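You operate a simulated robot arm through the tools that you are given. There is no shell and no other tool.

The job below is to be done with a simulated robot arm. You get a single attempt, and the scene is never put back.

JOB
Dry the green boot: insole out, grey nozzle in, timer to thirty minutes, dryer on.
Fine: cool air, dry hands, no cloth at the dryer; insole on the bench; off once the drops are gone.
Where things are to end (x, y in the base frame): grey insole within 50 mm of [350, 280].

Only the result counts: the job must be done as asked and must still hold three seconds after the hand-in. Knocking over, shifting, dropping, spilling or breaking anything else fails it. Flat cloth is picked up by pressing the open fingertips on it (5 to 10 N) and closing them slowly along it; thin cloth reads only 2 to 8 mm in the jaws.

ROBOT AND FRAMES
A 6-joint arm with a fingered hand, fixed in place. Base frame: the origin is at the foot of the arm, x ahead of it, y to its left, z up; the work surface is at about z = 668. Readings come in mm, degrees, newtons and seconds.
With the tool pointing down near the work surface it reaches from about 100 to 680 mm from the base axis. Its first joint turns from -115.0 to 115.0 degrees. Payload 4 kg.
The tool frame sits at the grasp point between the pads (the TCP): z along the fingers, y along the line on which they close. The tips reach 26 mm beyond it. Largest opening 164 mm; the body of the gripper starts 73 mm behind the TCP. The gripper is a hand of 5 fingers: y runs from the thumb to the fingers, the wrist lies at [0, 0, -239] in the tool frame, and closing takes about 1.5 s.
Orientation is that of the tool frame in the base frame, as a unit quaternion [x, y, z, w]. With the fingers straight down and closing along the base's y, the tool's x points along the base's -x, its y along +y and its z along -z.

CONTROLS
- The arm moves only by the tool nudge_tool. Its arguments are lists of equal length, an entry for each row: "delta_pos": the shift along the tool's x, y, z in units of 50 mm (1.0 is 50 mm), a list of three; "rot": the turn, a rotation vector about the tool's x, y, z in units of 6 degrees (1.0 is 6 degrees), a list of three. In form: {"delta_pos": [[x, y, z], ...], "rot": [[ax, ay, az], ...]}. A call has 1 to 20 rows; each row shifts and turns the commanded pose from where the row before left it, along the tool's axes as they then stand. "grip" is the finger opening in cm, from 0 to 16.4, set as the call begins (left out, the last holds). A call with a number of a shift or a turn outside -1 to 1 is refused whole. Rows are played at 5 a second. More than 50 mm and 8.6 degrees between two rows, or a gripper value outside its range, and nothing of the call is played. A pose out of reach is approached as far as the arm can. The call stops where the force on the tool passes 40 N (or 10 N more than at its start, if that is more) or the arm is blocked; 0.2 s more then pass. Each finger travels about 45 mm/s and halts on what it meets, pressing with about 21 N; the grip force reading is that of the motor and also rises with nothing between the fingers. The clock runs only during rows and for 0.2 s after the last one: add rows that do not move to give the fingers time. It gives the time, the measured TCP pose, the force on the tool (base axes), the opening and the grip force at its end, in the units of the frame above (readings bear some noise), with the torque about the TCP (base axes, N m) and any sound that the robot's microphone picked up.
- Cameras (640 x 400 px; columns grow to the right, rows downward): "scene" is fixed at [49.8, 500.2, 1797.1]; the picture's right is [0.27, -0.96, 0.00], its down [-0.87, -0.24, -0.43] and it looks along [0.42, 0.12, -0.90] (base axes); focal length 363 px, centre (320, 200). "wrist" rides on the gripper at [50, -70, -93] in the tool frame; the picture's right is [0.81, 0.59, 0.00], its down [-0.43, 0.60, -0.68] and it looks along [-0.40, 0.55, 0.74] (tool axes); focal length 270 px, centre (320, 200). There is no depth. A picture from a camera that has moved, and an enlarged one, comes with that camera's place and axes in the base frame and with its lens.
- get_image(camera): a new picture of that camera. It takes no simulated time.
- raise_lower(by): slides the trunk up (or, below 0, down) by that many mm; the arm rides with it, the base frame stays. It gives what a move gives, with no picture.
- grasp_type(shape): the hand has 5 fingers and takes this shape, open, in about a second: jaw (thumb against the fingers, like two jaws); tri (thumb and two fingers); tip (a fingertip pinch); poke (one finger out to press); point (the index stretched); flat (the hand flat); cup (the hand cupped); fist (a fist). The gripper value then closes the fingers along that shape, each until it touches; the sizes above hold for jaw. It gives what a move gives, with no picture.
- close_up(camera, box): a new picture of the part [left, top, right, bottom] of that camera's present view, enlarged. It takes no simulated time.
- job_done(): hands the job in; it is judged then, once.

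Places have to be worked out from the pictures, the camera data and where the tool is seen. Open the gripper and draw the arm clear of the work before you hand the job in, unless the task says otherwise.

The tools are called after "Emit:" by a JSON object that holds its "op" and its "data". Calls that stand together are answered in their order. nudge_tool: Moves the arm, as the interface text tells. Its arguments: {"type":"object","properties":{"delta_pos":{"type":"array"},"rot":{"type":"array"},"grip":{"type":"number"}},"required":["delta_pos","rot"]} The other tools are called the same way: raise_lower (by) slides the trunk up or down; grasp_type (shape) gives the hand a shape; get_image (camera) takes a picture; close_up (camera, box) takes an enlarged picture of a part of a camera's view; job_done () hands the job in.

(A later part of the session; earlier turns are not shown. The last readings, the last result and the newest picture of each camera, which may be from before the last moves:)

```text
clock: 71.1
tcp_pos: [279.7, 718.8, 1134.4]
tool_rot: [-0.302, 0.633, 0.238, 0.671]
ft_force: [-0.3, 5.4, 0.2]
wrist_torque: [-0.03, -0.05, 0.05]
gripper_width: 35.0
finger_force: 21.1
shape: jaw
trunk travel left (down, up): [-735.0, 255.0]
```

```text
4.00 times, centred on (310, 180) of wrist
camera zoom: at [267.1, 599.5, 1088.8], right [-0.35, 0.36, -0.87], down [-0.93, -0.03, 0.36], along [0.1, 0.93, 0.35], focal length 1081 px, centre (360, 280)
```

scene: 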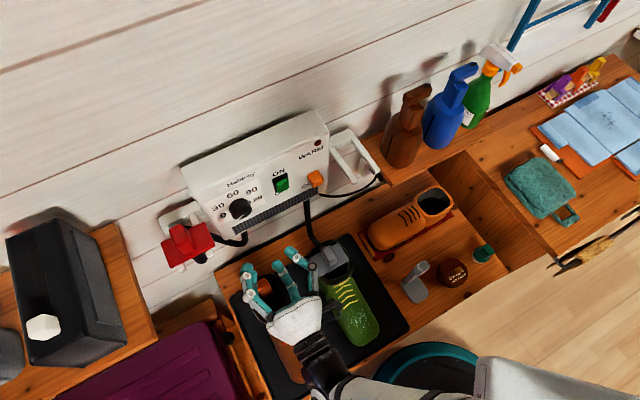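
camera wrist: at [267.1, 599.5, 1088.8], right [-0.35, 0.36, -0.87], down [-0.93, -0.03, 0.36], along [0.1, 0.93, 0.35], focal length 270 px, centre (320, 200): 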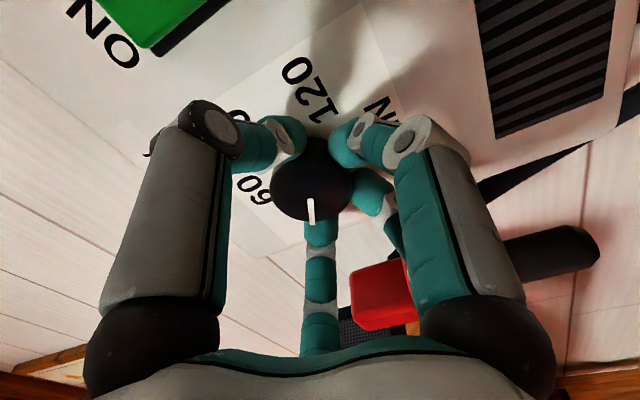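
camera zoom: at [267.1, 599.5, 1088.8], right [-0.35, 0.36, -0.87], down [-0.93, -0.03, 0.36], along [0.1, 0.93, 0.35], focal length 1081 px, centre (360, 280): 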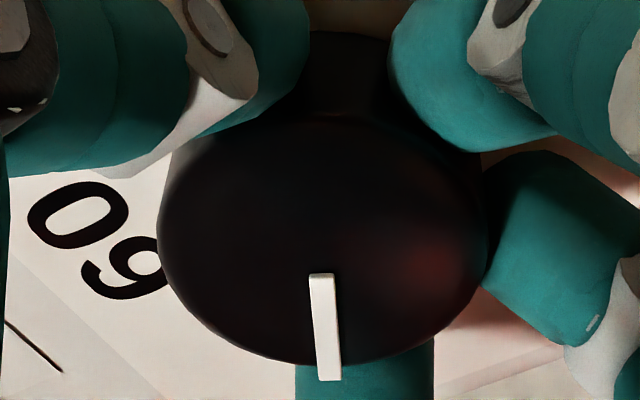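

Wrist view says about -61°, and the labels are confirmed at ±60° and ±120° about the dial centre. I'll add the last 2° and release.

Emit:
{"op": "nudge_tool", "data": {"delta_pos": [[0, 0, 0], [0, 0, 0]], "rot": [[0, 0, 0.3], [0, 0, 0]]}}

Emit:
{"op": "nudge_tool", "data": {"delta_pos": [[0, 0, 0], [0, 0, 0], [0, 0, 0], [0, 0, 0]], "rot": [[0, 0, 0], [0, 0, 0], [0, 0, 0], [0, 0, 0]], "grip": 6}}

Emit:
{"op": "nudge_tool", "data": {"delta_pos": [[0, 0, -0.3], [0, 0, -0.5], [0, 0, -0.5], [0, 0, -0.5]], "rot": [[0, 0, 0], [0, 0, 0], [0, 0, 0], [0, 0, 0]]}}

Emit:
{"op": "get_image", "data": {"camera": "wrist"}}

Emit:
{"op": "close_up", "data": {"camera": "scene", "box": [215, 175, 275, 225]}}

```text
clock: 71.7
tcp_pos: [280.5, 717.0, 1134.6]
tool_rot: [-0.292, 0.639, 0.25, 0.667]
ft_force: [-1.2, 6.6, -1.0]
wrist_torque: [-0.08, -0.02, 0.09]
gripper_width: 34.9
finger_force: 20.7
shape: jaw
trunk travel left (down, up): [-735.0, 255.0]
```

```text
clock: 72.7
tcp_pos: [281.5, 717.4, 1133.8]
tool_rot: [-0.291, 0.639, 0.248, 0.668]
ft_force: [0.6, 0.0, 0.2]
wrist_torque: [-0.01, 0.02, 0.03]
gripper_width: 59.8
finger_force: 0.2
shape: jaw
trunk travel left (down, up): [-735.0, 255.0]
```

```text
clock: 73.7
tcp_pos: [217.3, 653.1, 1134.6]
tool_rot: [-0.291, 0.638, 0.249, 0.668]
ft_force: [0.7, 0.0, 0.6]
wrist_torque: [-0.03, -0.01, -0.02]
gripper_width: 60.2
finger_force: 0.0
shape: jaw
trunk travel left (down, up): [-735.0, 255.0]
```

```text
taken
camera wrist: at [201.8, 535.7, 1086.8], right [-0.36, 0.38, -0.85], down [-0.93, -0.04, 0.38], along [0.11, 0.92, 0.37], focal length 270 px, centre (320, 200)
```

wrist: 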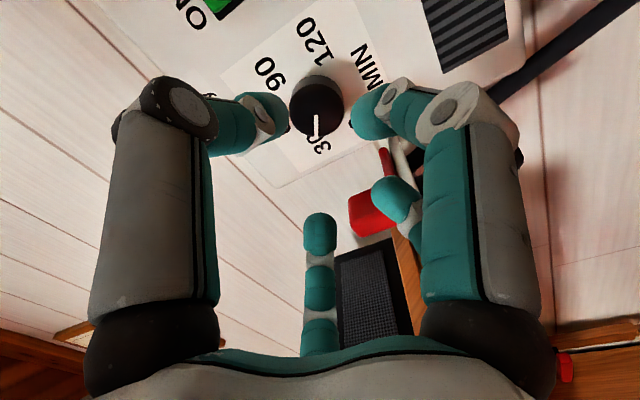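

```text
8.00 times, centred on (245, 200) of scene
camera zoom: at [49.8, 500.2, 1797.1], right [0.27, -0.96, 0.0], down [-0.87, -0.24, -0.43], along [0.42, 0.12, -0.9], focal length 2908 px, centre (920, 200)
```

zoom: 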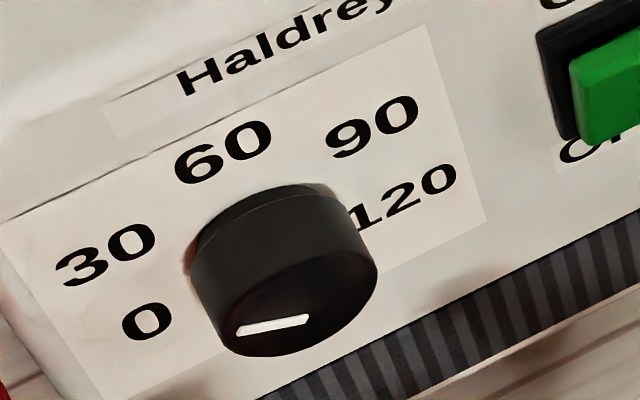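

Emit:
{"op": "close_up", "data": {"camera": "wrist", "box": [240, 10, 400, 190]}}

```text
2.22 times, centred on (320, 100) of wrist
camera zoom: at [201.8, 535.7, 1086.8], right [-0.36, 0.38, -0.85], down [-0.93, -0.04, 0.38], along [0.11, 0.92, 0.37], focal length 601 px, centre (320, 422)
```

zoom: 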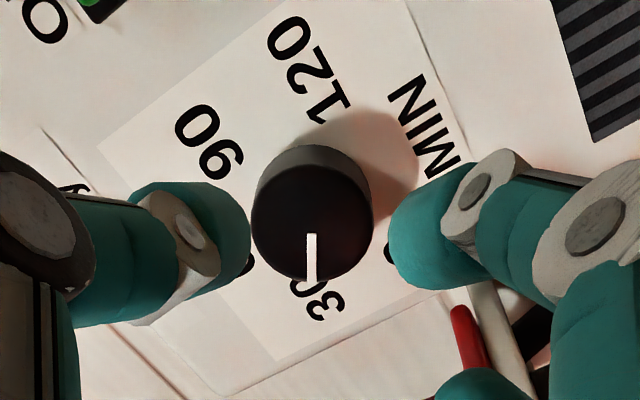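

The pointer stands at 30. Next the green switch, near w = -212, z = 1135: I'll move right in front of it at this stand-off and look closely at how it works.

Emit:
{"op": "nudge_tool", "data": {"delta_pos": [[0, 0, 0], [0, -0.95, 0], [0, -0.95, 0]], "rot": [[0, 0, 0.75], [0, 0, 0], [0, 0, 0]]}}

Emit:
{"op": "get_image", "data": {"camera": "wrist"}}

Emit:
{"op": "close_up", "data": {"camera": "wrist", "box": [230, 10, 420, 190]}}

Emit:
{"op": "close_up", "data": {"camera": "scene", "box": [255, 140, 345, 210]}}

```text
clock: 74.5
tcp_pos: [284.1, 586.2, 1132.5]
tool_rot: [-0.267, 0.65, 0.274, 0.656]
ft_force: [-0.5, 0.2, 0.5]
wrist_torque: [0.0, -0.01, 0.02]
gripper_width: 59.8
finger_force: 0.1
shape: jaw
trunk travel left (down, up): [-735.0, 255.0]
```

```text
taken
camera wrist: at [267.2, 472.5, 1079.6], right [-0.41, 0.43, -0.8], down [-0.9, -0.07, 0.43], along [0.13, 0.9, 0.41], focal length 270 px, centre (320, 200)
```

wrist: 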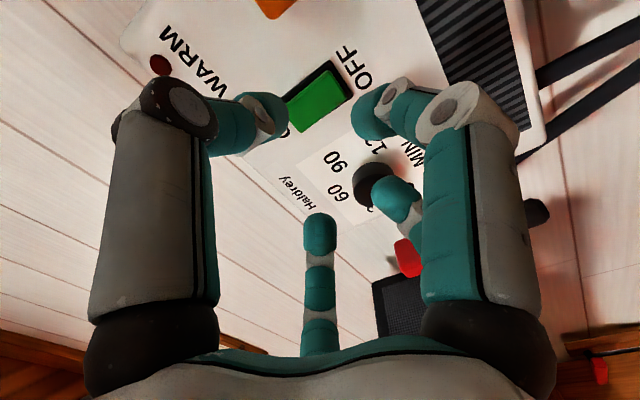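

```text
2.22 times, centred on (325, 100) of wrist
camera zoom: at [267.2, 472.5, 1079.6], right [-0.41, 0.43, -0.8], down [-0.9, -0.07, 0.43], along [0.13, 0.9, 0.41], focal length 601 px, centre (309, 422)
```

zoom: 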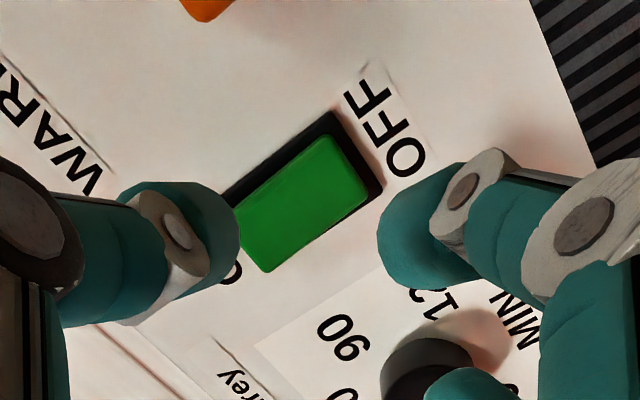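

```text
5.71 times, centred on (300, 175) of scene
camera zoom: at [49.8, 500.2, 1797.1], right [0.27, -0.96, 0.0], down [-0.87, -0.24, -0.43], along [0.42, 0.12, -0.9], focal length 2077 px, centre (434, 343)
```

zoom: 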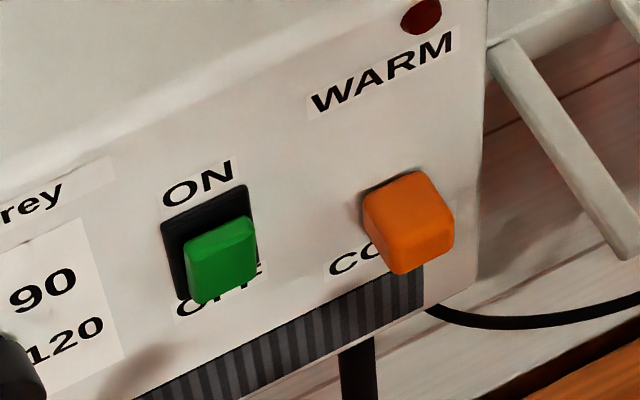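

The green switch is a rocker about 24 x 44 mm (w about -211, z 1111 to 1155), with ON at its upper end and OFF at its lower end. I'll back off 60 mm and try the "poke" shape to see which finger stands out for pressing.

Emit:
{"op": "nudge_tool", "data": {"delta_pos": [[0, 0, -0.6], [0, 0, -0.6]], "rot": [[0, 0, 0], [0, 0, 0]]}}

Emit:
{"op": "grasp_type", "data": {"shape": "poke"}}

Emit:
{"op": "get_image", "data": {"camera": "wrist"}}

Emit:
{"op": "close_up", "data": {"camera": "scene", "box": [240, 180, 440, 340]}}

```text
clock: 75.1
tcp_pos: [243.1, 541.9, 1130.4]
tool_rot: [-0.265, 0.649, 0.274, 0.658]
ft_force: [0.7, 0.3, 0.5]
wrist_torque: [0.01, 0.0, 0.01]
gripper_width: 60.0
finger_force: 0.1
shape: jaw
trunk travel left (down, up): [-735.0, 255.0]
```

```text
clock: 76.0
tcp_pos: [242.6, 542.7, 1129.9]
tool_rot: [-0.267, 0.649, 0.275, 0.657]
ft_force: [-0.6, -0.5, 0.1]
wrist_torque: [-0.01, 0.04, -0.03]
gripper_width: 0.1
finger_force: 0.0
shape: poke
trunk travel left (down, up): [-735.0, 255.0]
```

```text
taken
camera wrist: at [226.6, 428.8, 1078.2], right [-0.41, 0.43, -0.81], down [-0.9, -0.06, 0.43], along [0.13, 0.9, 0.41], focal length 270 px, centre (320, 200)
```

wrist: 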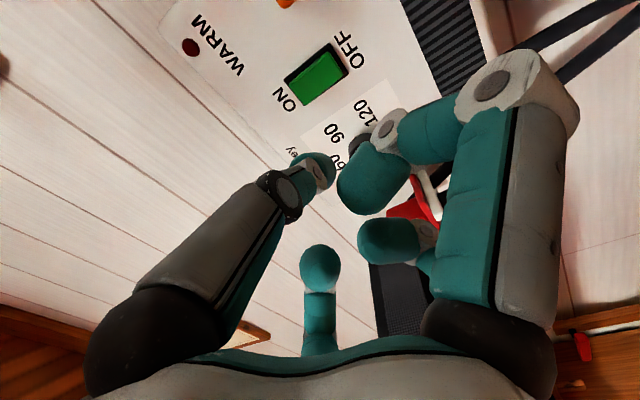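

```text
2.50 times, centred on (340, 260) of scene
camera zoom: at [49.8, 500.2, 1797.1], right [0.27, -0.96, 0.0], down [-0.87, -0.24, -0.43], along [0.42, 0.12, -0.9], focal length 909 px, centre (270, 50)
```

zoom: 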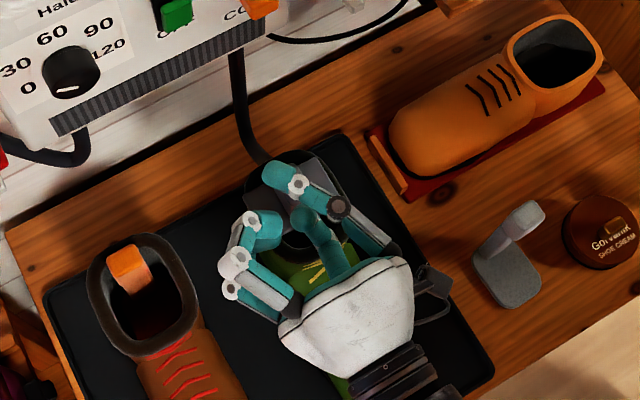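

In "poke" the thumb tip stands out alone on the tool axis, about 30 mm ahead of the TCP. I'll raise 18 mm to line up with the ON end of the rocker and advance 100 mm, then check.

Emit:
{"op": "nudge_tool", "data": {"delta_pos": [[-0.36, -0.02, 0], [0, 0, 0.67], [0, 0, 0.67], [0, 0, 0.66]], "rot": [[0, 0, 0], [0, 0, 0], [0, 0, 0], [0, 0, 0]]}}

Emit:
{"op": "get_image", "data": {"camera": "wrist"}}

Emit:
{"op": "close_up", "data": {"camera": "wrist", "box": [220, 50, 420, 230]}}

Emit:
{"op": "close_up", "data": {"camera": "scene", "box": [230, 140, 370, 240]}}

```text
clock: 77.0
tcp_pos: [316.4, 612.8, 1151.0]
tool_rot: [-0.267, 0.649, 0.275, 0.657]
ft_force: [0.7, -0.2, -0.1]
wrist_torque: [0.0, -0.01, 0.0]
gripper_width: 0.0
finger_force: 0.1
shape: poke
trunk travel left (down, up): [-735.0, 255.0]
```

```text
taken
camera wrist: at [298.9, 497.8, 1098.1], right [-0.41, 0.43, -0.81], down [-0.9, -0.06, 0.43], along [0.13, 0.9, 0.41], focal length 270 px, centre (320, 200)
```

wrist: 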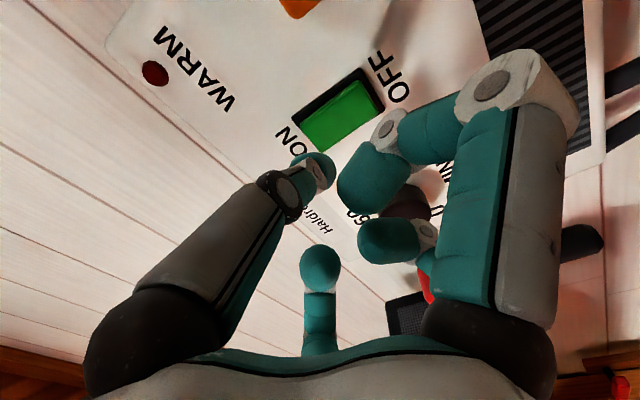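

```text
2.22 times, centred on (320, 140) of wrist
camera zoom: at [298.9, 497.8, 1098.1], right [-0.41, 0.43, -0.81], down [-0.9, -0.06, 0.43], along [0.13, 0.9, 0.41], focal length 601 px, centre (320, 333)
```

zoom: 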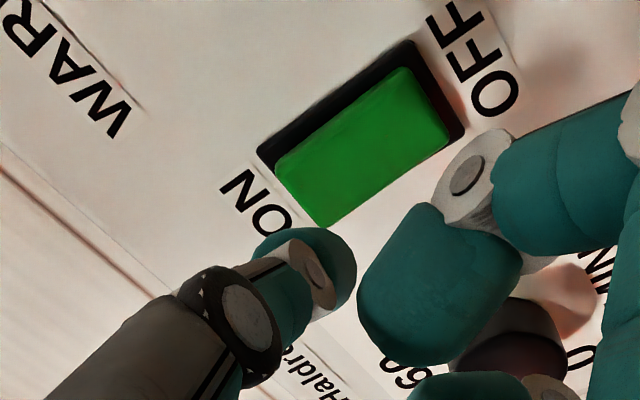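

```text
4.00 times, centred on (300, 190) of scene
camera zoom: at [49.8, 500.2, 1797.1], right [0.27, -0.96, 0.0], down [-0.87, -0.24, -0.43], along [0.42, 0.12, -0.9], focal length 1454 px, centre (400, 240)
```

zoom: 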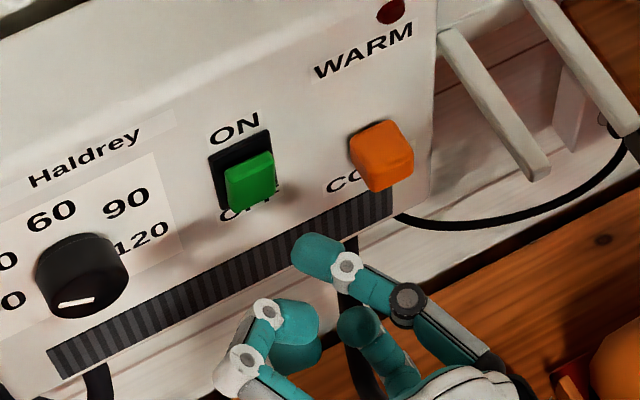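

The rocker's tilt decides what is pressed now, so I want it clear: I'll enlarge the scene view of it further.

Emit:
{"op": "close_up", "data": {"camera": "scene", "box": [265, 160, 325, 205]}}

Emit:
{"op": "close_up", "data": {"camera": "wrist", "box": [280, 55, 400, 165]}}

```text
8.89 times, centred on (295, 182) of scene
camera zoom: at [49.8, 500.2, 1797.1], right [0.27, -0.96, 0.0], down [-0.87, -0.24, -0.43], along [0.42, 0.12, -0.9], focal length 3231 px, centre (542, 356)
```

zoom: 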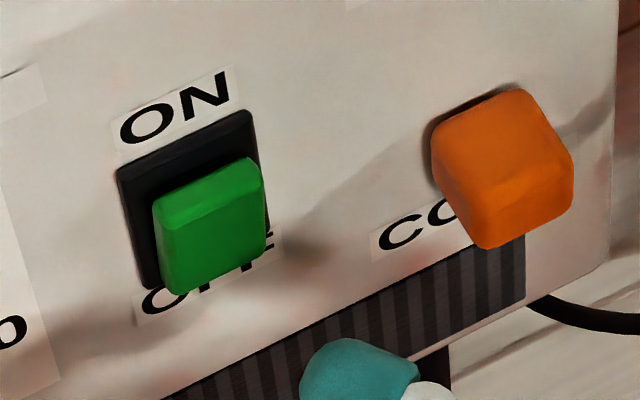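

```text
3.64 times, centred on (340, 110) of wrist
camera zoom: at [298.9, 497.8, 1098.1], right [-0.41, 0.43, -0.81], down [-0.9, -0.06, 0.43], along [0.13, 0.9, 0.41], focal length 983 px, centre (247, 527)
```

zoom: 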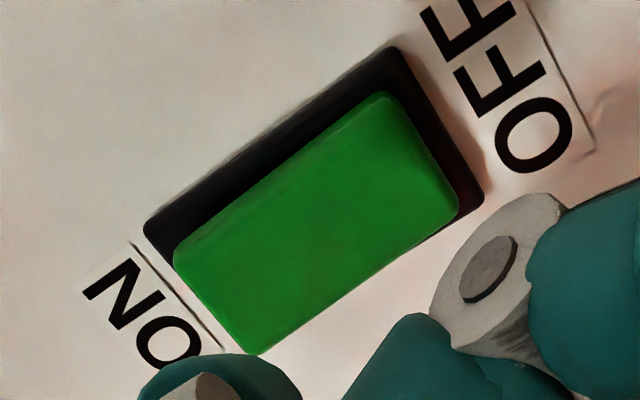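

The scene view settles it: the ON end stands about 6 mm further out than the OFF end, so the switch is OFF and I must press the ON end. I'll centre the tip on w = -212, z = 1150 and approach in small steps.

Emit:
{"op": "nudge_tool", "data": {"delta_pos": [[0.05, 0.07, 0], [0, 0, 0.25], [0, 0, 0.2]], "rot": [[0, 0, 0], [0, 0, 0], [0, 0, 0]]}}

Emit:
{"op": "close_up", "data": {"camera": "wrist", "box": [220, 50, 420, 230]}}

Emit:
{"op": "close_up", "data": {"camera": "scene", "box": [250, 150, 350, 220]}}

```text
clock: 77.8
tcp_pos: [328.1, 632.5, 1148.9]
tool_rot: [-0.267, 0.649, 0.275, 0.657]
ft_force: [0.1, 0.7, 0.9]
wrist_torque: [0.04, 0.02, 0.02]
gripper_width: 0.1
finger_force: 0.0
shape: poke
trunk travel left (down, up): [-735.0, 255.0]
```

```text
2.22 times, centred on (320, 140) of wrist
camera zoom: at [310.5, 517.1, 1096.1], right [-0.41, 0.43, -0.81], down [-0.9, -0.06, 0.43], along [0.13, 0.9, 0.41], focal length 601 px, centre (320, 333)
```

zoom: 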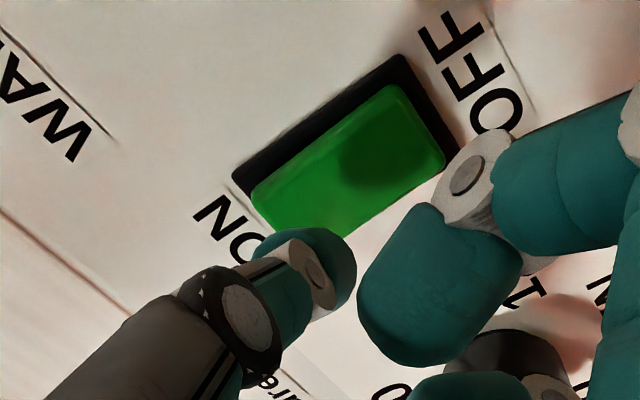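

```text
5.71 times, centred on (300, 185) of scene
camera zoom: at [49.8, 500.2, 1797.1], right [0.27, -0.96, 0.0], down [-0.87, -0.24, -0.43], along [0.42, 0.12, -0.9], focal length 2077 px, centre (434, 286)
```

zoom: 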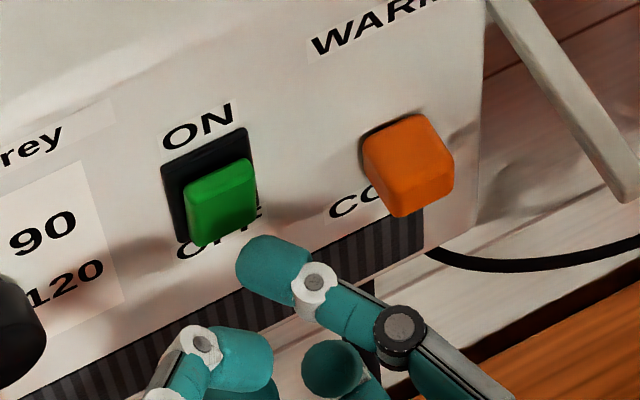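

The tip is about 10 mm short of the ON end and aligned. I'll advance in 3 mm rows.

Emit:
{"op": "nudge_tool", "data": {"delta_pos": [[0, -0.03, 0.08], [0, 0, 0.06], [0, 0, 0.06]], "rot": [[0, 0, 0], [0, 0, 0], [0, 0, 0]]}}

Emit:
{"op": "nudge_tool", "data": {"delta_pos": [[0, 0, 0.06]], "rot": [[0, 0, 0]]}}

Emit:
{"op": "close_up", "data": {"camera": "wrist", "box": [220, 50, 420, 230]}}

Emit:
{"op": "close_up", "data": {"camera": "scene", "box": [250, 150, 350, 220]}}

```text
clock: 78.6
tcp_pos: [336.3, 638.2, 1148.5]
tool_rot: [-0.267, 0.649, 0.275, 0.657]
ft_force: [-0.5, 0.6, -0.7]
wrist_torque: [-0.01, 0.01, 0.03]
gripper_width: 0.3
finger_force: 0.1
shape: poke
trunk travel left (down, up): [-735.0, 255.0]
```

```text
clock: 79.0
tcp_pos: [339.0, 640.1, 1148.6]
tool_rot: [-0.267, 0.649, 0.275, 0.657]
ft_force: [0.7, 0.0, -0.4]
wrist_torque: [-0.03, 0.0, -0.02]
gripper_width: 0.1
finger_force: 0.2
shape: poke
trunk travel left (down, up): [-735.0, 255.0]
```

```text
2.22 times, centred on (320, 140) of wrist
camera zoom: at [320.9, 525.4, 1095.9], right [-0.41, 0.43, -0.81], down [-0.9, -0.06, 0.43], along [0.13, 0.9, 0.41], focal length 601 px, centre (320, 333)
```

zoom: 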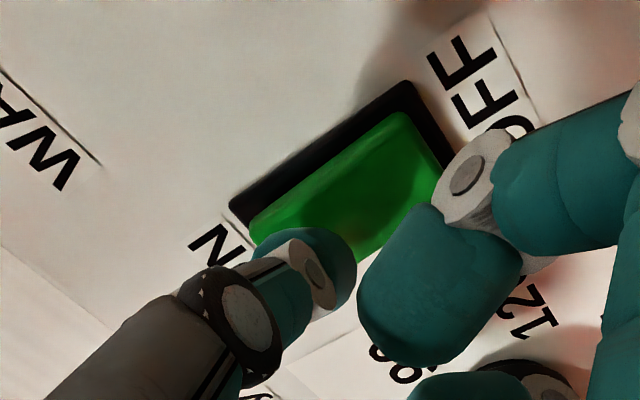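

```text
5.71 times, centred on (300, 185) of scene
camera zoom: at [49.8, 500.2, 1797.1], right [0.27, -0.96, 0.0], down [-0.87, -0.24, -0.43], along [0.42, 0.12, -0.9], focal length 2077 px, centre (434, 286)
```

zoom: 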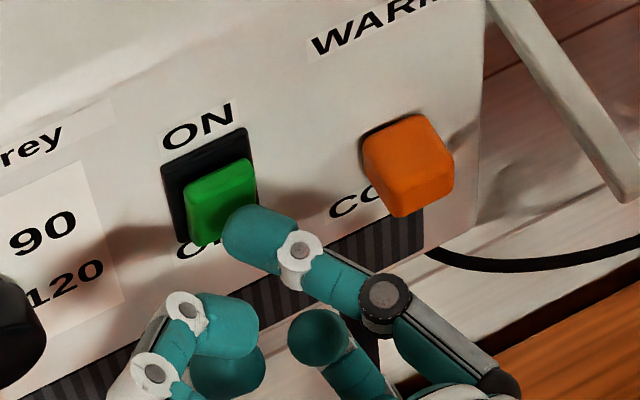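

Comparing both views, the fingertip is near z of about 1145 and a few millimetres right; I want it higher on the ON half. I'll shift up 6 mm and left 4 mm, then press forward in small steps.

Emit:
{"op": "nudge_tool", "data": {"delta_pos": [[-0.12, 0.08, 0], [0, 0, 0.06], [0, 0, 0.06]], "rot": [[0, 0, 0], [0, 0, 0], [0, 0, 0]]}}

Emit:
{"op": "close_up", "data": {"camera": "scene", "box": [250, 150, 350, 220]}}

```text
clock: 79.8
tcp_pos: [336.6, 646.5, 1155.1]
tool_rot: [-0.267, 0.649, 0.275, 0.657]
ft_force: [-0.7, -0.8, 0.5]
wrist_torque: [0.03, 0.01, 0.0]
gripper_width: 0.0
finger_force: 0.1
shape: poke
trunk travel left (down, up): [-735.0, 255.0]
```

```text
5.71 times, centred on (300, 185) of scene
camera zoom: at [49.8, 500.2, 1797.1], right [0.27, -0.96, 0.0], down [-0.87, -0.24, -0.43], along [0.42, 0.12, -0.9], focal length 2077 px, centre (434, 286)
```

zoom: 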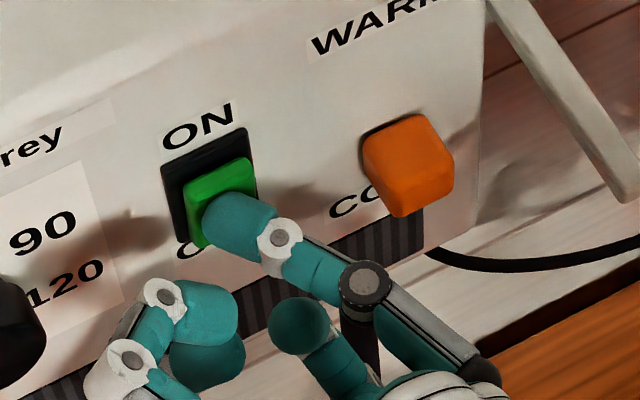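

The tip now covers the middle-upper part of the rocker. Continuing forward in small steps until it presses.

Emit:
{"op": "nudge_tool", "data": {"delta_pos": [[-0.03, -0.03, 0.06], [0, 0, 0.06]], "rot": [[0, 0, 0], [0, 0, 0]]}}

Emit:
{"op": "nudge_tool", "data": {"delta_pos": [[0, 0, 0.06], [0, 0, 0.04]], "rot": [[0, 0, 0], [0, 0, 0]]}}

Emit:
{"op": "close_up", "data": {"camera": "scene", "box": [250, 150, 350, 220]}}

Emit:
{"op": "close_up", "data": {"camera": "wrist", "box": [220, 50, 420, 230]}}

```text
clock: 80.4
tcp_pos: [342.7, 649.1, 1155.1]
tool_rot: [-0.267, 0.649, 0.275, 0.657]
ft_force: [-4.0, -5.7, -1.0]
wrist_torque: [-0.01, 0.0, -0.04]
gripper_width: 0.0
finger_force: 0.0
shape: poke
trunk travel left (down, up): [-735.0, 255.0]
```

```text
clock: 81.0
tcp_pos: [345.3, 648.8, 1157.7]
tool_rot: [-0.265, 0.649, 0.274, 0.658]
ft_force: [-18.1, -28.7, -4.3]
wrist_torque: [-0.27, 0.19, -0.08]
gripper_width: 0.0
finger_force: 0.0
shape: poke
trunk travel left (down, up): [-735.0, 255.0]
```

```text
5.71 times, centred on (300, 185) of scene
camera zoom: at [49.8, 500.2, 1797.1], right [0.27, -0.96, 0.0], down [-0.87, -0.24, -0.43], along [0.42, 0.12, -0.9], focal length 2077 px, centre (434, 286)
```

zoom: 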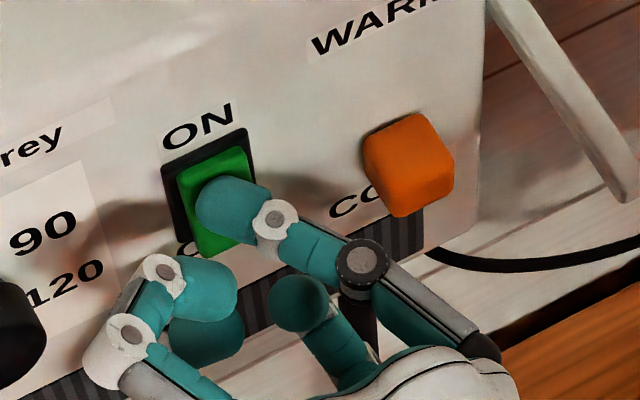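

```text
2.22 times, centred on (320, 140) of wrist
camera zoom: at [327.9, 534.5, 1105.3], right [-0.41, 0.43, -0.81], down [-0.9, -0.06, 0.42], along [0.13, 0.9, 0.41], focal length 601 px, centre (320, 333)
```

zoom: 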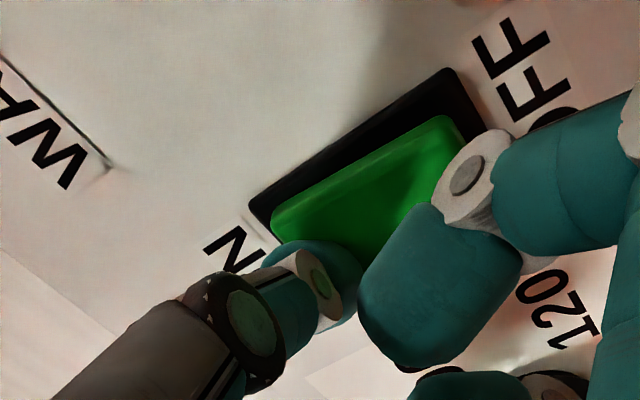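

The rocker has tipped over under about 34 N. I'll back off and look at its state and at the boot.

Emit:
{"op": "nudge_tool", "data": {"delta_pos": [[0, 0, -0.2], [0, 0, -0.6], [0, 0, -0.8], [0, 0, -0.8]], "rot": [[0, 0, 0], [0, 0, 0], [0, 0, 0], [0, 0, 0]]}}

Emit:
{"op": "close_up", "data": {"camera": "scene", "box": [265, 160, 325, 205]}}

Emit:
{"op": "get_image", "data": {"camera": "scene"}}

Emit:
{"op": "close_up", "data": {"camera": "scene", "box": [260, 230, 420, 360]}}

```text
clock: 82.0
tcp_pos: [262.8, 566.3, 1154.7]
tool_rot: [-0.266, 0.649, 0.275, 0.657]
ft_force: [-0.1, -0.1, -0.3]
wrist_torque: [0.01, -0.01, -0.02]
gripper_width: 0.2
finger_force: 0.0
shape: poke
trunk travel left (down, up): [-735.0, 255.0]
```

```text
8.89 times, centred on (295, 182) of scene
camera zoom: at [49.8, 500.2, 1797.1], right [0.27, -0.96, 0.0], down [-0.87, -0.24, -0.43], along [0.42, 0.12, -0.9], focal length 3231 px, centre (542, 356)
```

zoom: 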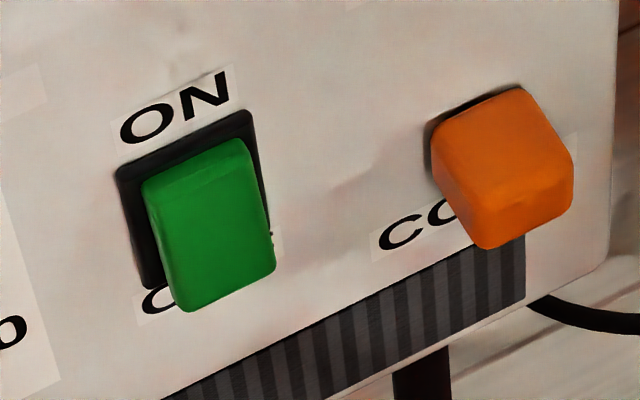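

```text
taken
```

scene: 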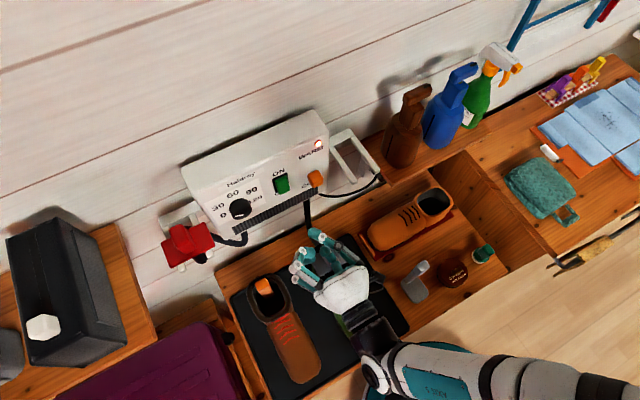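

```text
3.08 times, centred on (340, 295) of scene
camera zoom: at [49.8, 500.2, 1797.1], right [0.27, -0.96, 0.0], down [-0.87, -0.24, -0.43], along [0.42, 0.12, -0.9], focal length 1118 px, centre (258, -92)
```

zoom: 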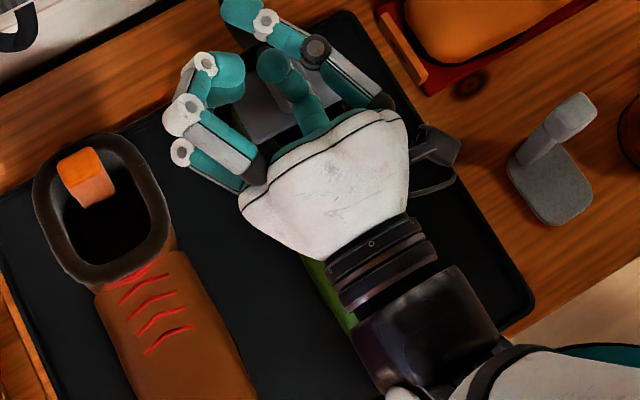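

The rocker is now at ON, but the lamp by WARM seems to have lit up. I'll check that, since cool air is wanted.

Emit:
{"op": "close_up", "data": {"camera": "scene", "box": [290, 125, 350, 205]}}

Emit:
{"op": "get_image", "data": {"camera": "wrist"}}

Emit:
{"op": "close_up", "data": {"camera": "wrist", "box": [160, 0, 400, 150]}}

```text
5.00 times, centred on (320, 165) of scene
camera zoom: at [49.8, 500.2, 1797.1], right [0.27, -0.96, 0.0], down [-0.87, -0.24, -0.43], along [0.42, 0.12, -0.9], focal length 1817 px, centre (320, 375)
```

zoom: 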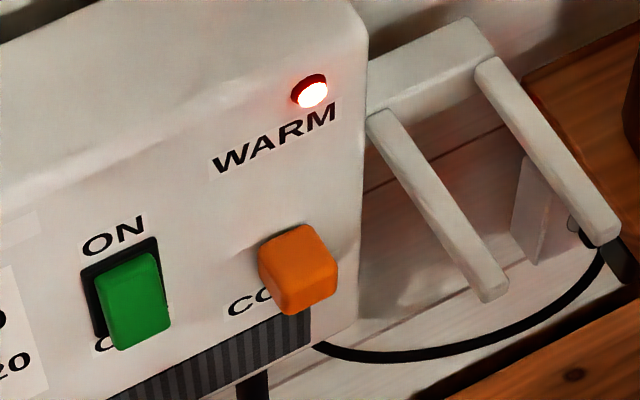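

```text
taken
camera wrist: at [246.0, 451.8, 1102.0], right [-0.41, 0.43, -0.8], down [-0.9, -0.07, 0.43], along [0.13, 0.9, 0.41], focal length 270 px, centre (320, 200)
```

wrist: 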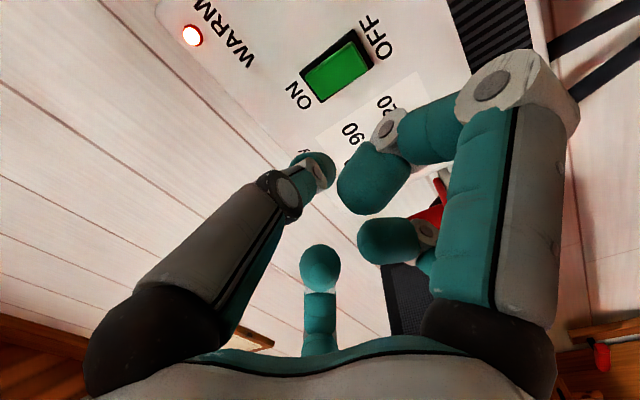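

```text
2.67 times, centred on (280, 75) of wrist
camera zoom: at [246.0, 451.8, 1102.0], right [-0.41, 0.43, -0.8], down [-0.9, -0.07, 0.43], along [0.13, 0.9, 0.41], focal length 721 px, centre (427, 533)
```

zoom: 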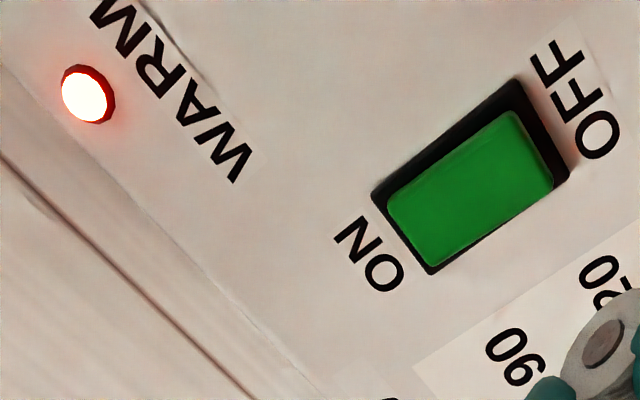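

The dryer is ON but blowing WARM: the lamp belongs to the WARM label, and the orange block has no slot, so it is a push button marked COOL. I'll move the poking tip in front of it (about w = -141, z = 1108), staying back first.

Emit:
{"op": "nudge_tool", "data": {"delta_pos": [[0.45, -0.72, 0], [0.45, -0.72, 0]], "rot": [[0, 0, 0], [0, 0, 0]]}}

Emit:
{"op": "get_image", "data": {"camera": "wrist"}}

Emit:
{"op": "close_up", "data": {"camera": "wrist", "box": [240, 20, 400, 160]}}

Emit:
{"op": "get_image", "data": {"camera": "scene"}}

```text
clock: 82.6
tcp_pos: [313.9, 518.9, 1107.4]
tool_rot: [-0.266, 0.649, 0.275, 0.658]
ft_force: [0.3, 0.3, -0.7]
wrist_torque: [0.0, -0.02, -0.01]
gripper_width: 0.0
finger_force: 0.0
shape: poke
trunk travel left (down, up): [-735.0, 255.0]
```

```text
taken
camera wrist: at [297.3, 404.2, 1055.9], right [-0.41, 0.43, -0.8], down [-0.9, -0.07, 0.43], along [0.13, 0.9, 0.41], focal length 270 px, centre (320, 200)
```

wrist: 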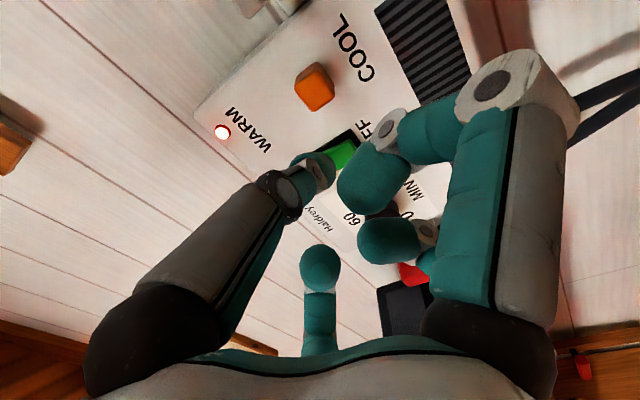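

```text
2.86 times, centred on (320, 90) of wrist
camera zoom: at [297.3, 404.2, 1055.9], right [-0.41, 0.43, -0.8], down [-0.9, -0.07, 0.43], along [0.13, 0.9, 0.41], focal length 772 px, centre (320, 514)
```

zoom: 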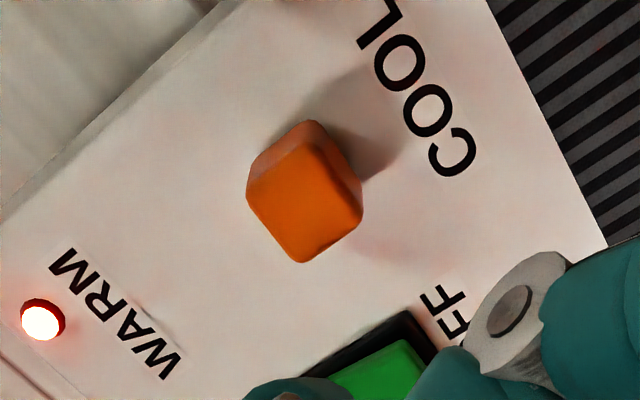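

```text
taken
```

scene: 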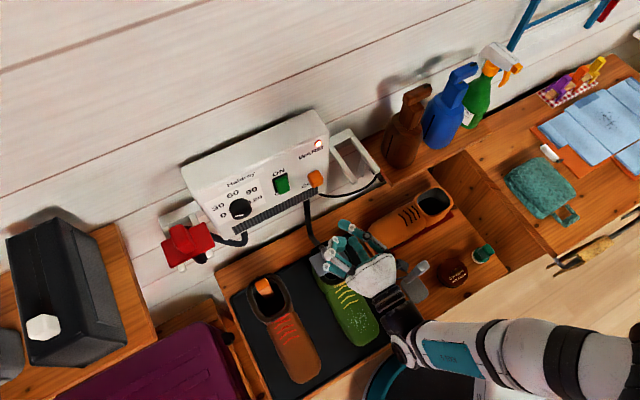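

The orange block stands straight out of the panel near w = -140, z = 1108, with no slot around it, so pressing it is a safe test. I'll line up and approach to about 15 mm.

Emit:
{"op": "nudge_tool", "data": {"delta_pos": [[-0.05, -0.07, 0], [0, 0, 0.6], [0, 0, 0.6], [0, 0, 0.5]], "rot": [[0, 0, 0], [0, 0, 0], [0, 0, 0], [0, 0, 0]]}}

Emit:
{"op": "close_up", "data": {"camera": "scene", "box": [270, 130, 370, 220]}}

Emit:
{"op": "close_up", "data": {"camera": "wrist", "box": [220, 50, 420, 230]}}

```text
clock: 83.6
tcp_pos: [377.3, 576.7, 1113.3]
tool_rot: [-0.267, 0.649, 0.275, 0.657]
ft_force: [-1.4, -0.3, 0.5]
wrist_torque: [0.0, 0.04, 0.02]
gripper_width: 0.0
finger_force: 0.0
shape: poke
trunk travel left (down, up): [-735.0, 255.0]
```

```text
4.44 times, centred on (320, 175) of scene
camera zoom: at [49.8, 500.2, 1797.1], right [0.27, -0.96, 0.0], down [-0.87, -0.24, -0.43], along [0.42, 0.12, -0.9], focal length 1615 px, centre (320, 311)
```

zoom: 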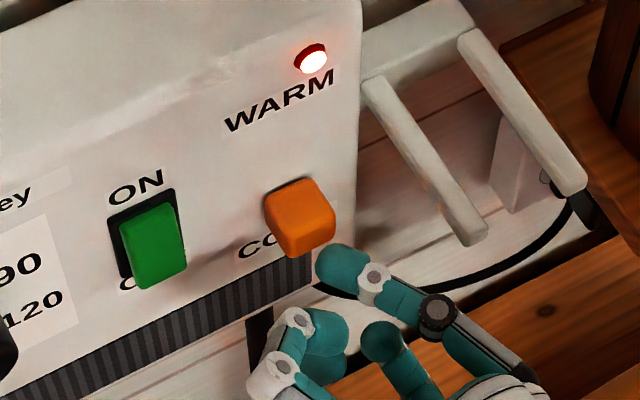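

```text
2.22 times, centred on (320, 140) of wrist
camera zoom: at [360.8, 462.0, 1060.2], right [-0.41, 0.43, -0.81], down [-0.9, -0.06, 0.43], along [0.13, 0.9, 0.41], focal length 601 px, centre (320, 333)
```

zoom: 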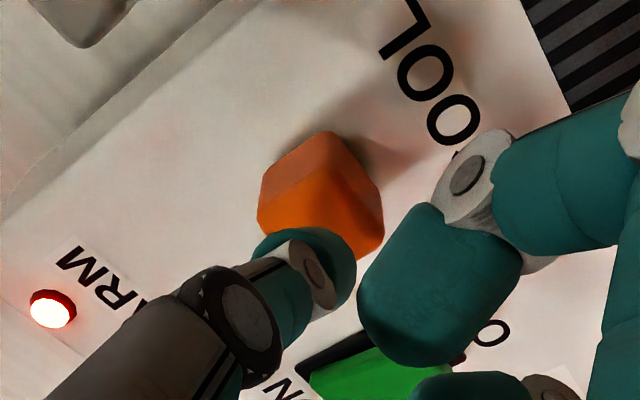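

The tip is aligned with the orange front face within about 2 mm. I'll advance and press in small steps.

Emit:
{"op": "nudge_tool", "data": {"delta_pos": [[0, 0.03, 0.12], [0, 0, 0.1], [0, 0, 0.06]], "rot": [[0, 0, 0], [0, 0, 0], [0, 0, 0]]}}

Emit:
{"op": "nudge_tool", "data": {"delta_pos": [[0, 0, 0.06], [0, 0, 0.06]], "rot": [[0, 0, 0], [0, 0, 0]]}}

Emit:
{"op": "close_up", "data": {"camera": "scene", "box": [270, 130, 370, 220]}}

```text
clock: 84.4
tcp_pos: [383.3, 583.6, 1113.1]
tool_rot: [-0.267, 0.649, 0.274, 0.657]
ft_force: [-13.8, -18.8, -1.6]
wrist_torque: [-0.07, 0.08, -0.06]
gripper_width: 0.1
finger_force: 0.1
shape: poke
trunk travel left (down, up): [-735.0, 255.0]
```

```text
clock: 84.8
tcp_pos: [384.0, 583.4, 1113.0]
tool_rot: [-0.265, 0.65, 0.273, 0.658]
ft_force: [-15.9, -27.6, 3.9]
wrist_torque: [0.02, -0.06, -0.07]
gripper_width: 0.0
finger_force: 0.1
shape: poke
trunk travel left (down, up): [-735.0, 255.0]
stopped in row 2: the force on the tool passed its limit at 42 N (the readings are from after the stop); the commanded pose is now the measured one
```

```text
4.44 times, centred on (320, 175) of scene
camera zoom: at [49.8, 500.2, 1797.1], right [0.27, -0.96, 0.0], down [-0.87, -0.24, -0.43], along [0.42, 0.12, -0.9], focal length 1615 px, centre (320, 311)
```

zoom: 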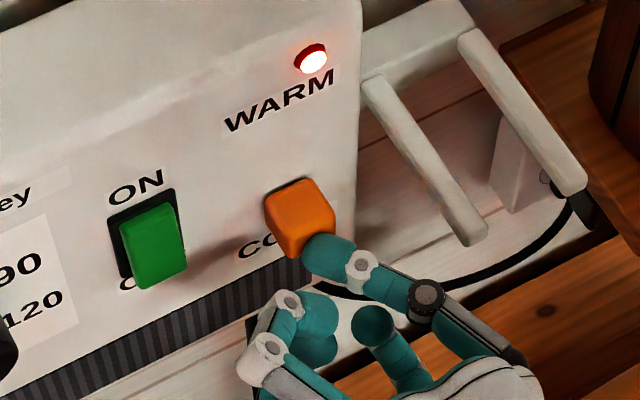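

The orange block did not give at 40 N, so it is no push button; the lamp is still lit. I'll back off and study the block and the drops on the boot more closely.

Emit:
{"op": "nudge_tool", "data": {"delta_pos": [[0, 0, -0.3], [0, 0, -0.6], [0, 0, -0.6], [0, 0, -0.4]], "rot": [[0, 0, 0], [0, 0, 0], [0, 0, 0], [0, 0, 0]]}}

Emit:
{"op": "close_up", "data": {"camera": "wrist", "box": [270, 20, 390, 130]}}

Emit:
{"op": "close_up", "data": {"camera": "scene", "box": [290, 160, 340, 200]}}

Emit:
{"op": "close_up", "data": {"camera": "scene", "box": [310, 260, 400, 350]}}

```text
clock: 85.8
tcp_pos: [320.1, 521.4, 1110.5]
tool_rot: [-0.267, 0.651, 0.273, 0.656]
ft_force: [0.6, -0.4, -0.4]
wrist_torque: [-0.01, 0.0, -0.01]
gripper_width: 0.1
finger_force: 0.1
shape: poke
trunk travel left (down, up): [-735.0, 255.0]
```

```text
3.64 times, centred on (330, 75) of wrist
camera zoom: at [303.4, 406.1, 1057.6], right [-0.41, 0.43, -0.81], down [-0.9, -0.06, 0.43], along [0.13, 0.9, 0.41], focal length 983 px, centre (284, 654)
```

zoom: 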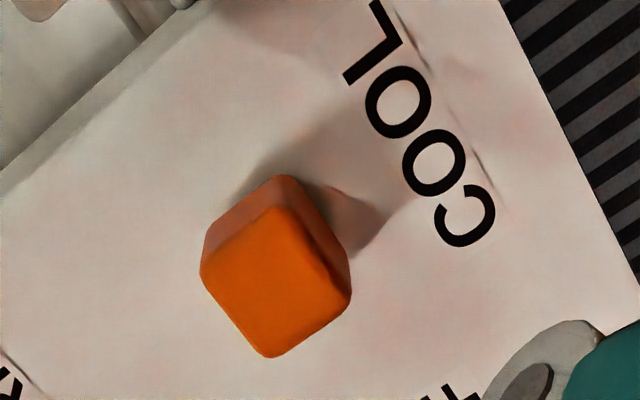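

```text
10.00 times, centred on (315, 180) of scene
camera zoom: at [49.8, 500.2, 1797.1], right [0.27, -0.96, 0.0], down [-0.87, -0.24, -0.43], along [0.42, 0.12, -0.9], focal length 3634 px, centre (370, 400)
```

zoom: 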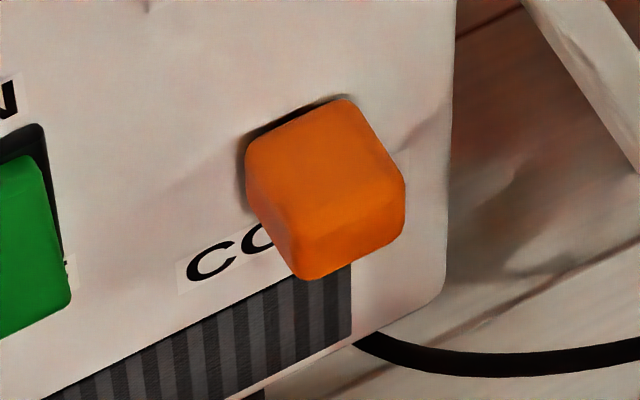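

```text
4.44 times, centred on (355, 305) of scene
camera zoom: at [49.8, 500.2, 1797.1], right [0.27, -0.96, 0.0], down [-0.87, -0.24, -0.43], along [0.42, 0.12, -0.9], focal length 1615 px, centre (164, -267)
```

zoom: 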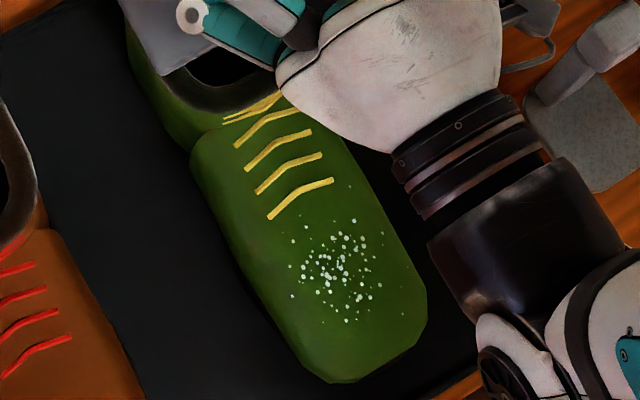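

The block has neither slot nor tilt; it looks like a slide knob resting toward the COOL end, with the lamp perhaps a plain running lamp. A safe test is to take hold of it and push gently down toward COOL. I'll change back to jaw and line up with it.

Emit:
{"op": "grasp_type", "data": {"shape": "jaw"}}

Emit:
{"op": "nudge_tool", "data": {"delta_pos": [[0, 0, 0.4], [0, 0, 0.4], [0, 0, 0.2], [0, 0, 0], [0, 0, 0]], "rot": [[0, 0, 0], [0, 0, 0], [0, 0, 0], [0, 0, 0], [0, 0, 0]], "grip": 6.5}}

Emit:
{"op": "get_image", "data": {"camera": "wrist"}}

Emit:
{"op": "close_up", "data": {"camera": "wrist", "box": [220, 20, 420, 200]}}

Emit:
{"op": "close_up", "data": {"camera": "scene", "box": [270, 130, 370, 220]}}

```text
clock: 86.7
tcp_pos: [321.2, 521.4, 1109.8]
tool_rot: [-0.266, 0.651, 0.272, 0.656]
ft_force: [-0.3, 0.0, -0.3]
wrist_torque: [0.01, -0.01, 0.0]
gripper_width: 164.2
finger_force: 0.0
shape: jaw
trunk travel left (down, up): [-735.0, 255.0]
```

```text
clock: 87.9
tcp_pos: [356.3, 555.5, 1110.8]
tool_rot: [-0.266, 0.651, 0.273, 0.656]
ft_force: [-1.0, 0.3, -0.6]
wrist_torque: [-0.02, 0.01, 0.0]
gripper_width: 65.4
finger_force: 0.0
shape: jaw
trunk travel left (down, up): [-735.0, 255.0]
```

```text
taken
camera wrist: at [339.3, 441.4, 1058.1], right [-0.41, 0.43, -0.81], down [-0.9, -0.06, 0.43], along [0.13, 0.9, 0.41], focal length 270 px, centre (320, 200)
```

wrist: 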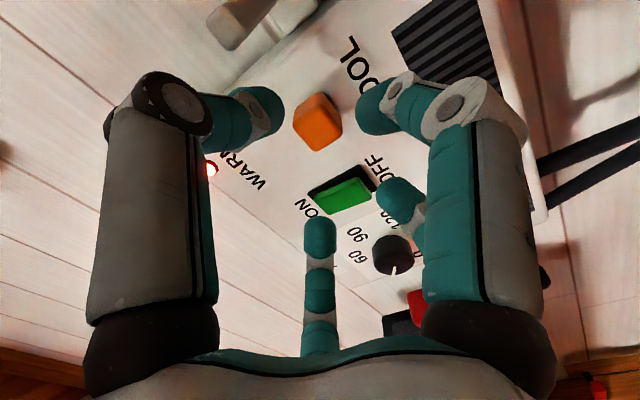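

```text
2.22 times, centred on (320, 110) of wrist
camera zoom: at [339.3, 441.4, 1058.1], right [-0.41, 0.43, -0.81], down [-0.9, -0.06, 0.43], along [0.13, 0.9, 0.41], focal length 601 px, centre (320, 400)
```

zoom: 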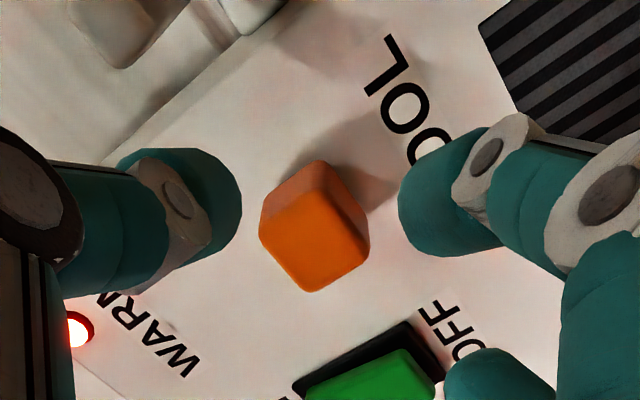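

```text
4.44 times, centred on (320, 175) of scene
camera zoom: at [49.8, 500.2, 1797.1], right [0.27, -0.96, 0.0], down [-0.87, -0.24, -0.43], along [0.42, 0.12, -0.9], focal length 1615 px, centre (320, 311)
```

zoom: 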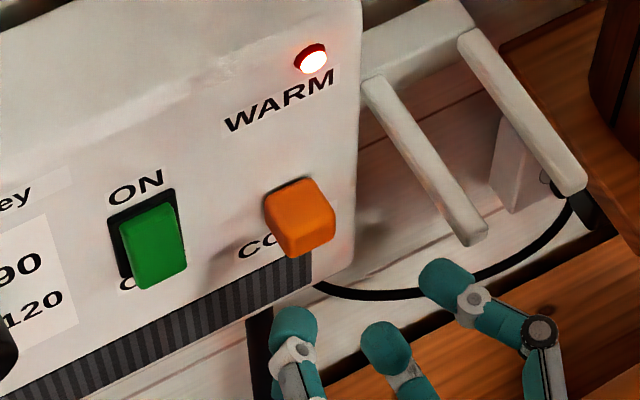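

The block is centred near w = -138, z = 1107. I'll roll the hand 30° so no finger meets the grey nozzle's empty fork or the green rocker, narrow to 5 cm, and advance around the block.

Emit:
{"op": "nudge_tool", "data": {"delta_pos": [[0.07, -0.06, 0], [0, 0, 0], [0, 0, 0], [0, 0, 0], [0, 0, 0], [0, 0, 0], [0, 0, 0], [0, 0, 0.5]], "rot": [[0, 0, 0], [0, 0, -0.833], [0, 0, -0.833], [0, 0, -0.833], [0, 0, -0.833], [0, 0, -0.833], [0, 0, -0.833], [0, 0, 0]], "grip": 5}}

Emit:
{"op": "get_image", "data": {"camera": "wrist"}}

Emit:
{"op": "close_up", "data": {"camera": "scene", "box": [270, 120, 390, 230]}}

```text
clock: 89.7
tcp_pos: [375.9, 572.9, 1106.9]
tool_rot: [-0.425, 0.56, 0.094, 0.704]
ft_force: [-0.1, -0.9, -0.4]
wrist_torque: [-0.01, -0.01, 0.01]
gripper_width: 50.6
finger_force: 0.0
shape: jaw
trunk travel left (down, up): [-735.0, 255.0]
```

```text
taken
camera wrist: at [369.4, 445.7, 1095.7], right [-0.07, 0.08, -0.99], down [-1.0, 0.04, 0.07], along [0.05, 1.0, 0.08], focal length 270 px, centre (320, 200)
```

wrist: 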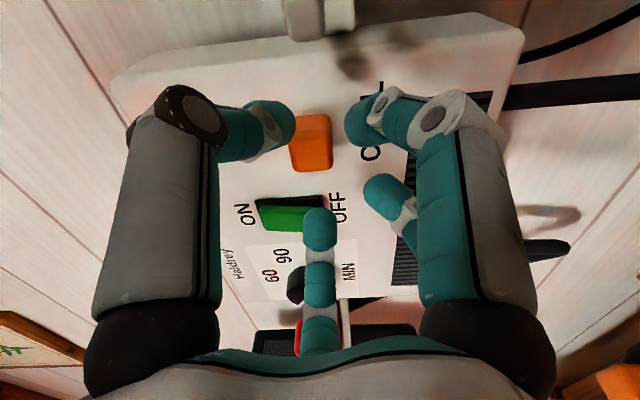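

```text
3.64 times, centred on (330, 175) of scene
camera zoom: at [49.8, 500.2, 1797.1], right [0.27, -0.96, 0.0], down [-0.87, -0.24, -0.43], along [0.42, 0.12, -0.9], focal length 1322 px, centre (284, 291)
```

zoom: 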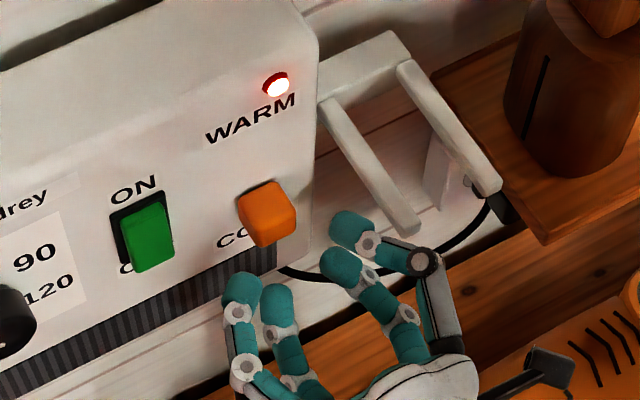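

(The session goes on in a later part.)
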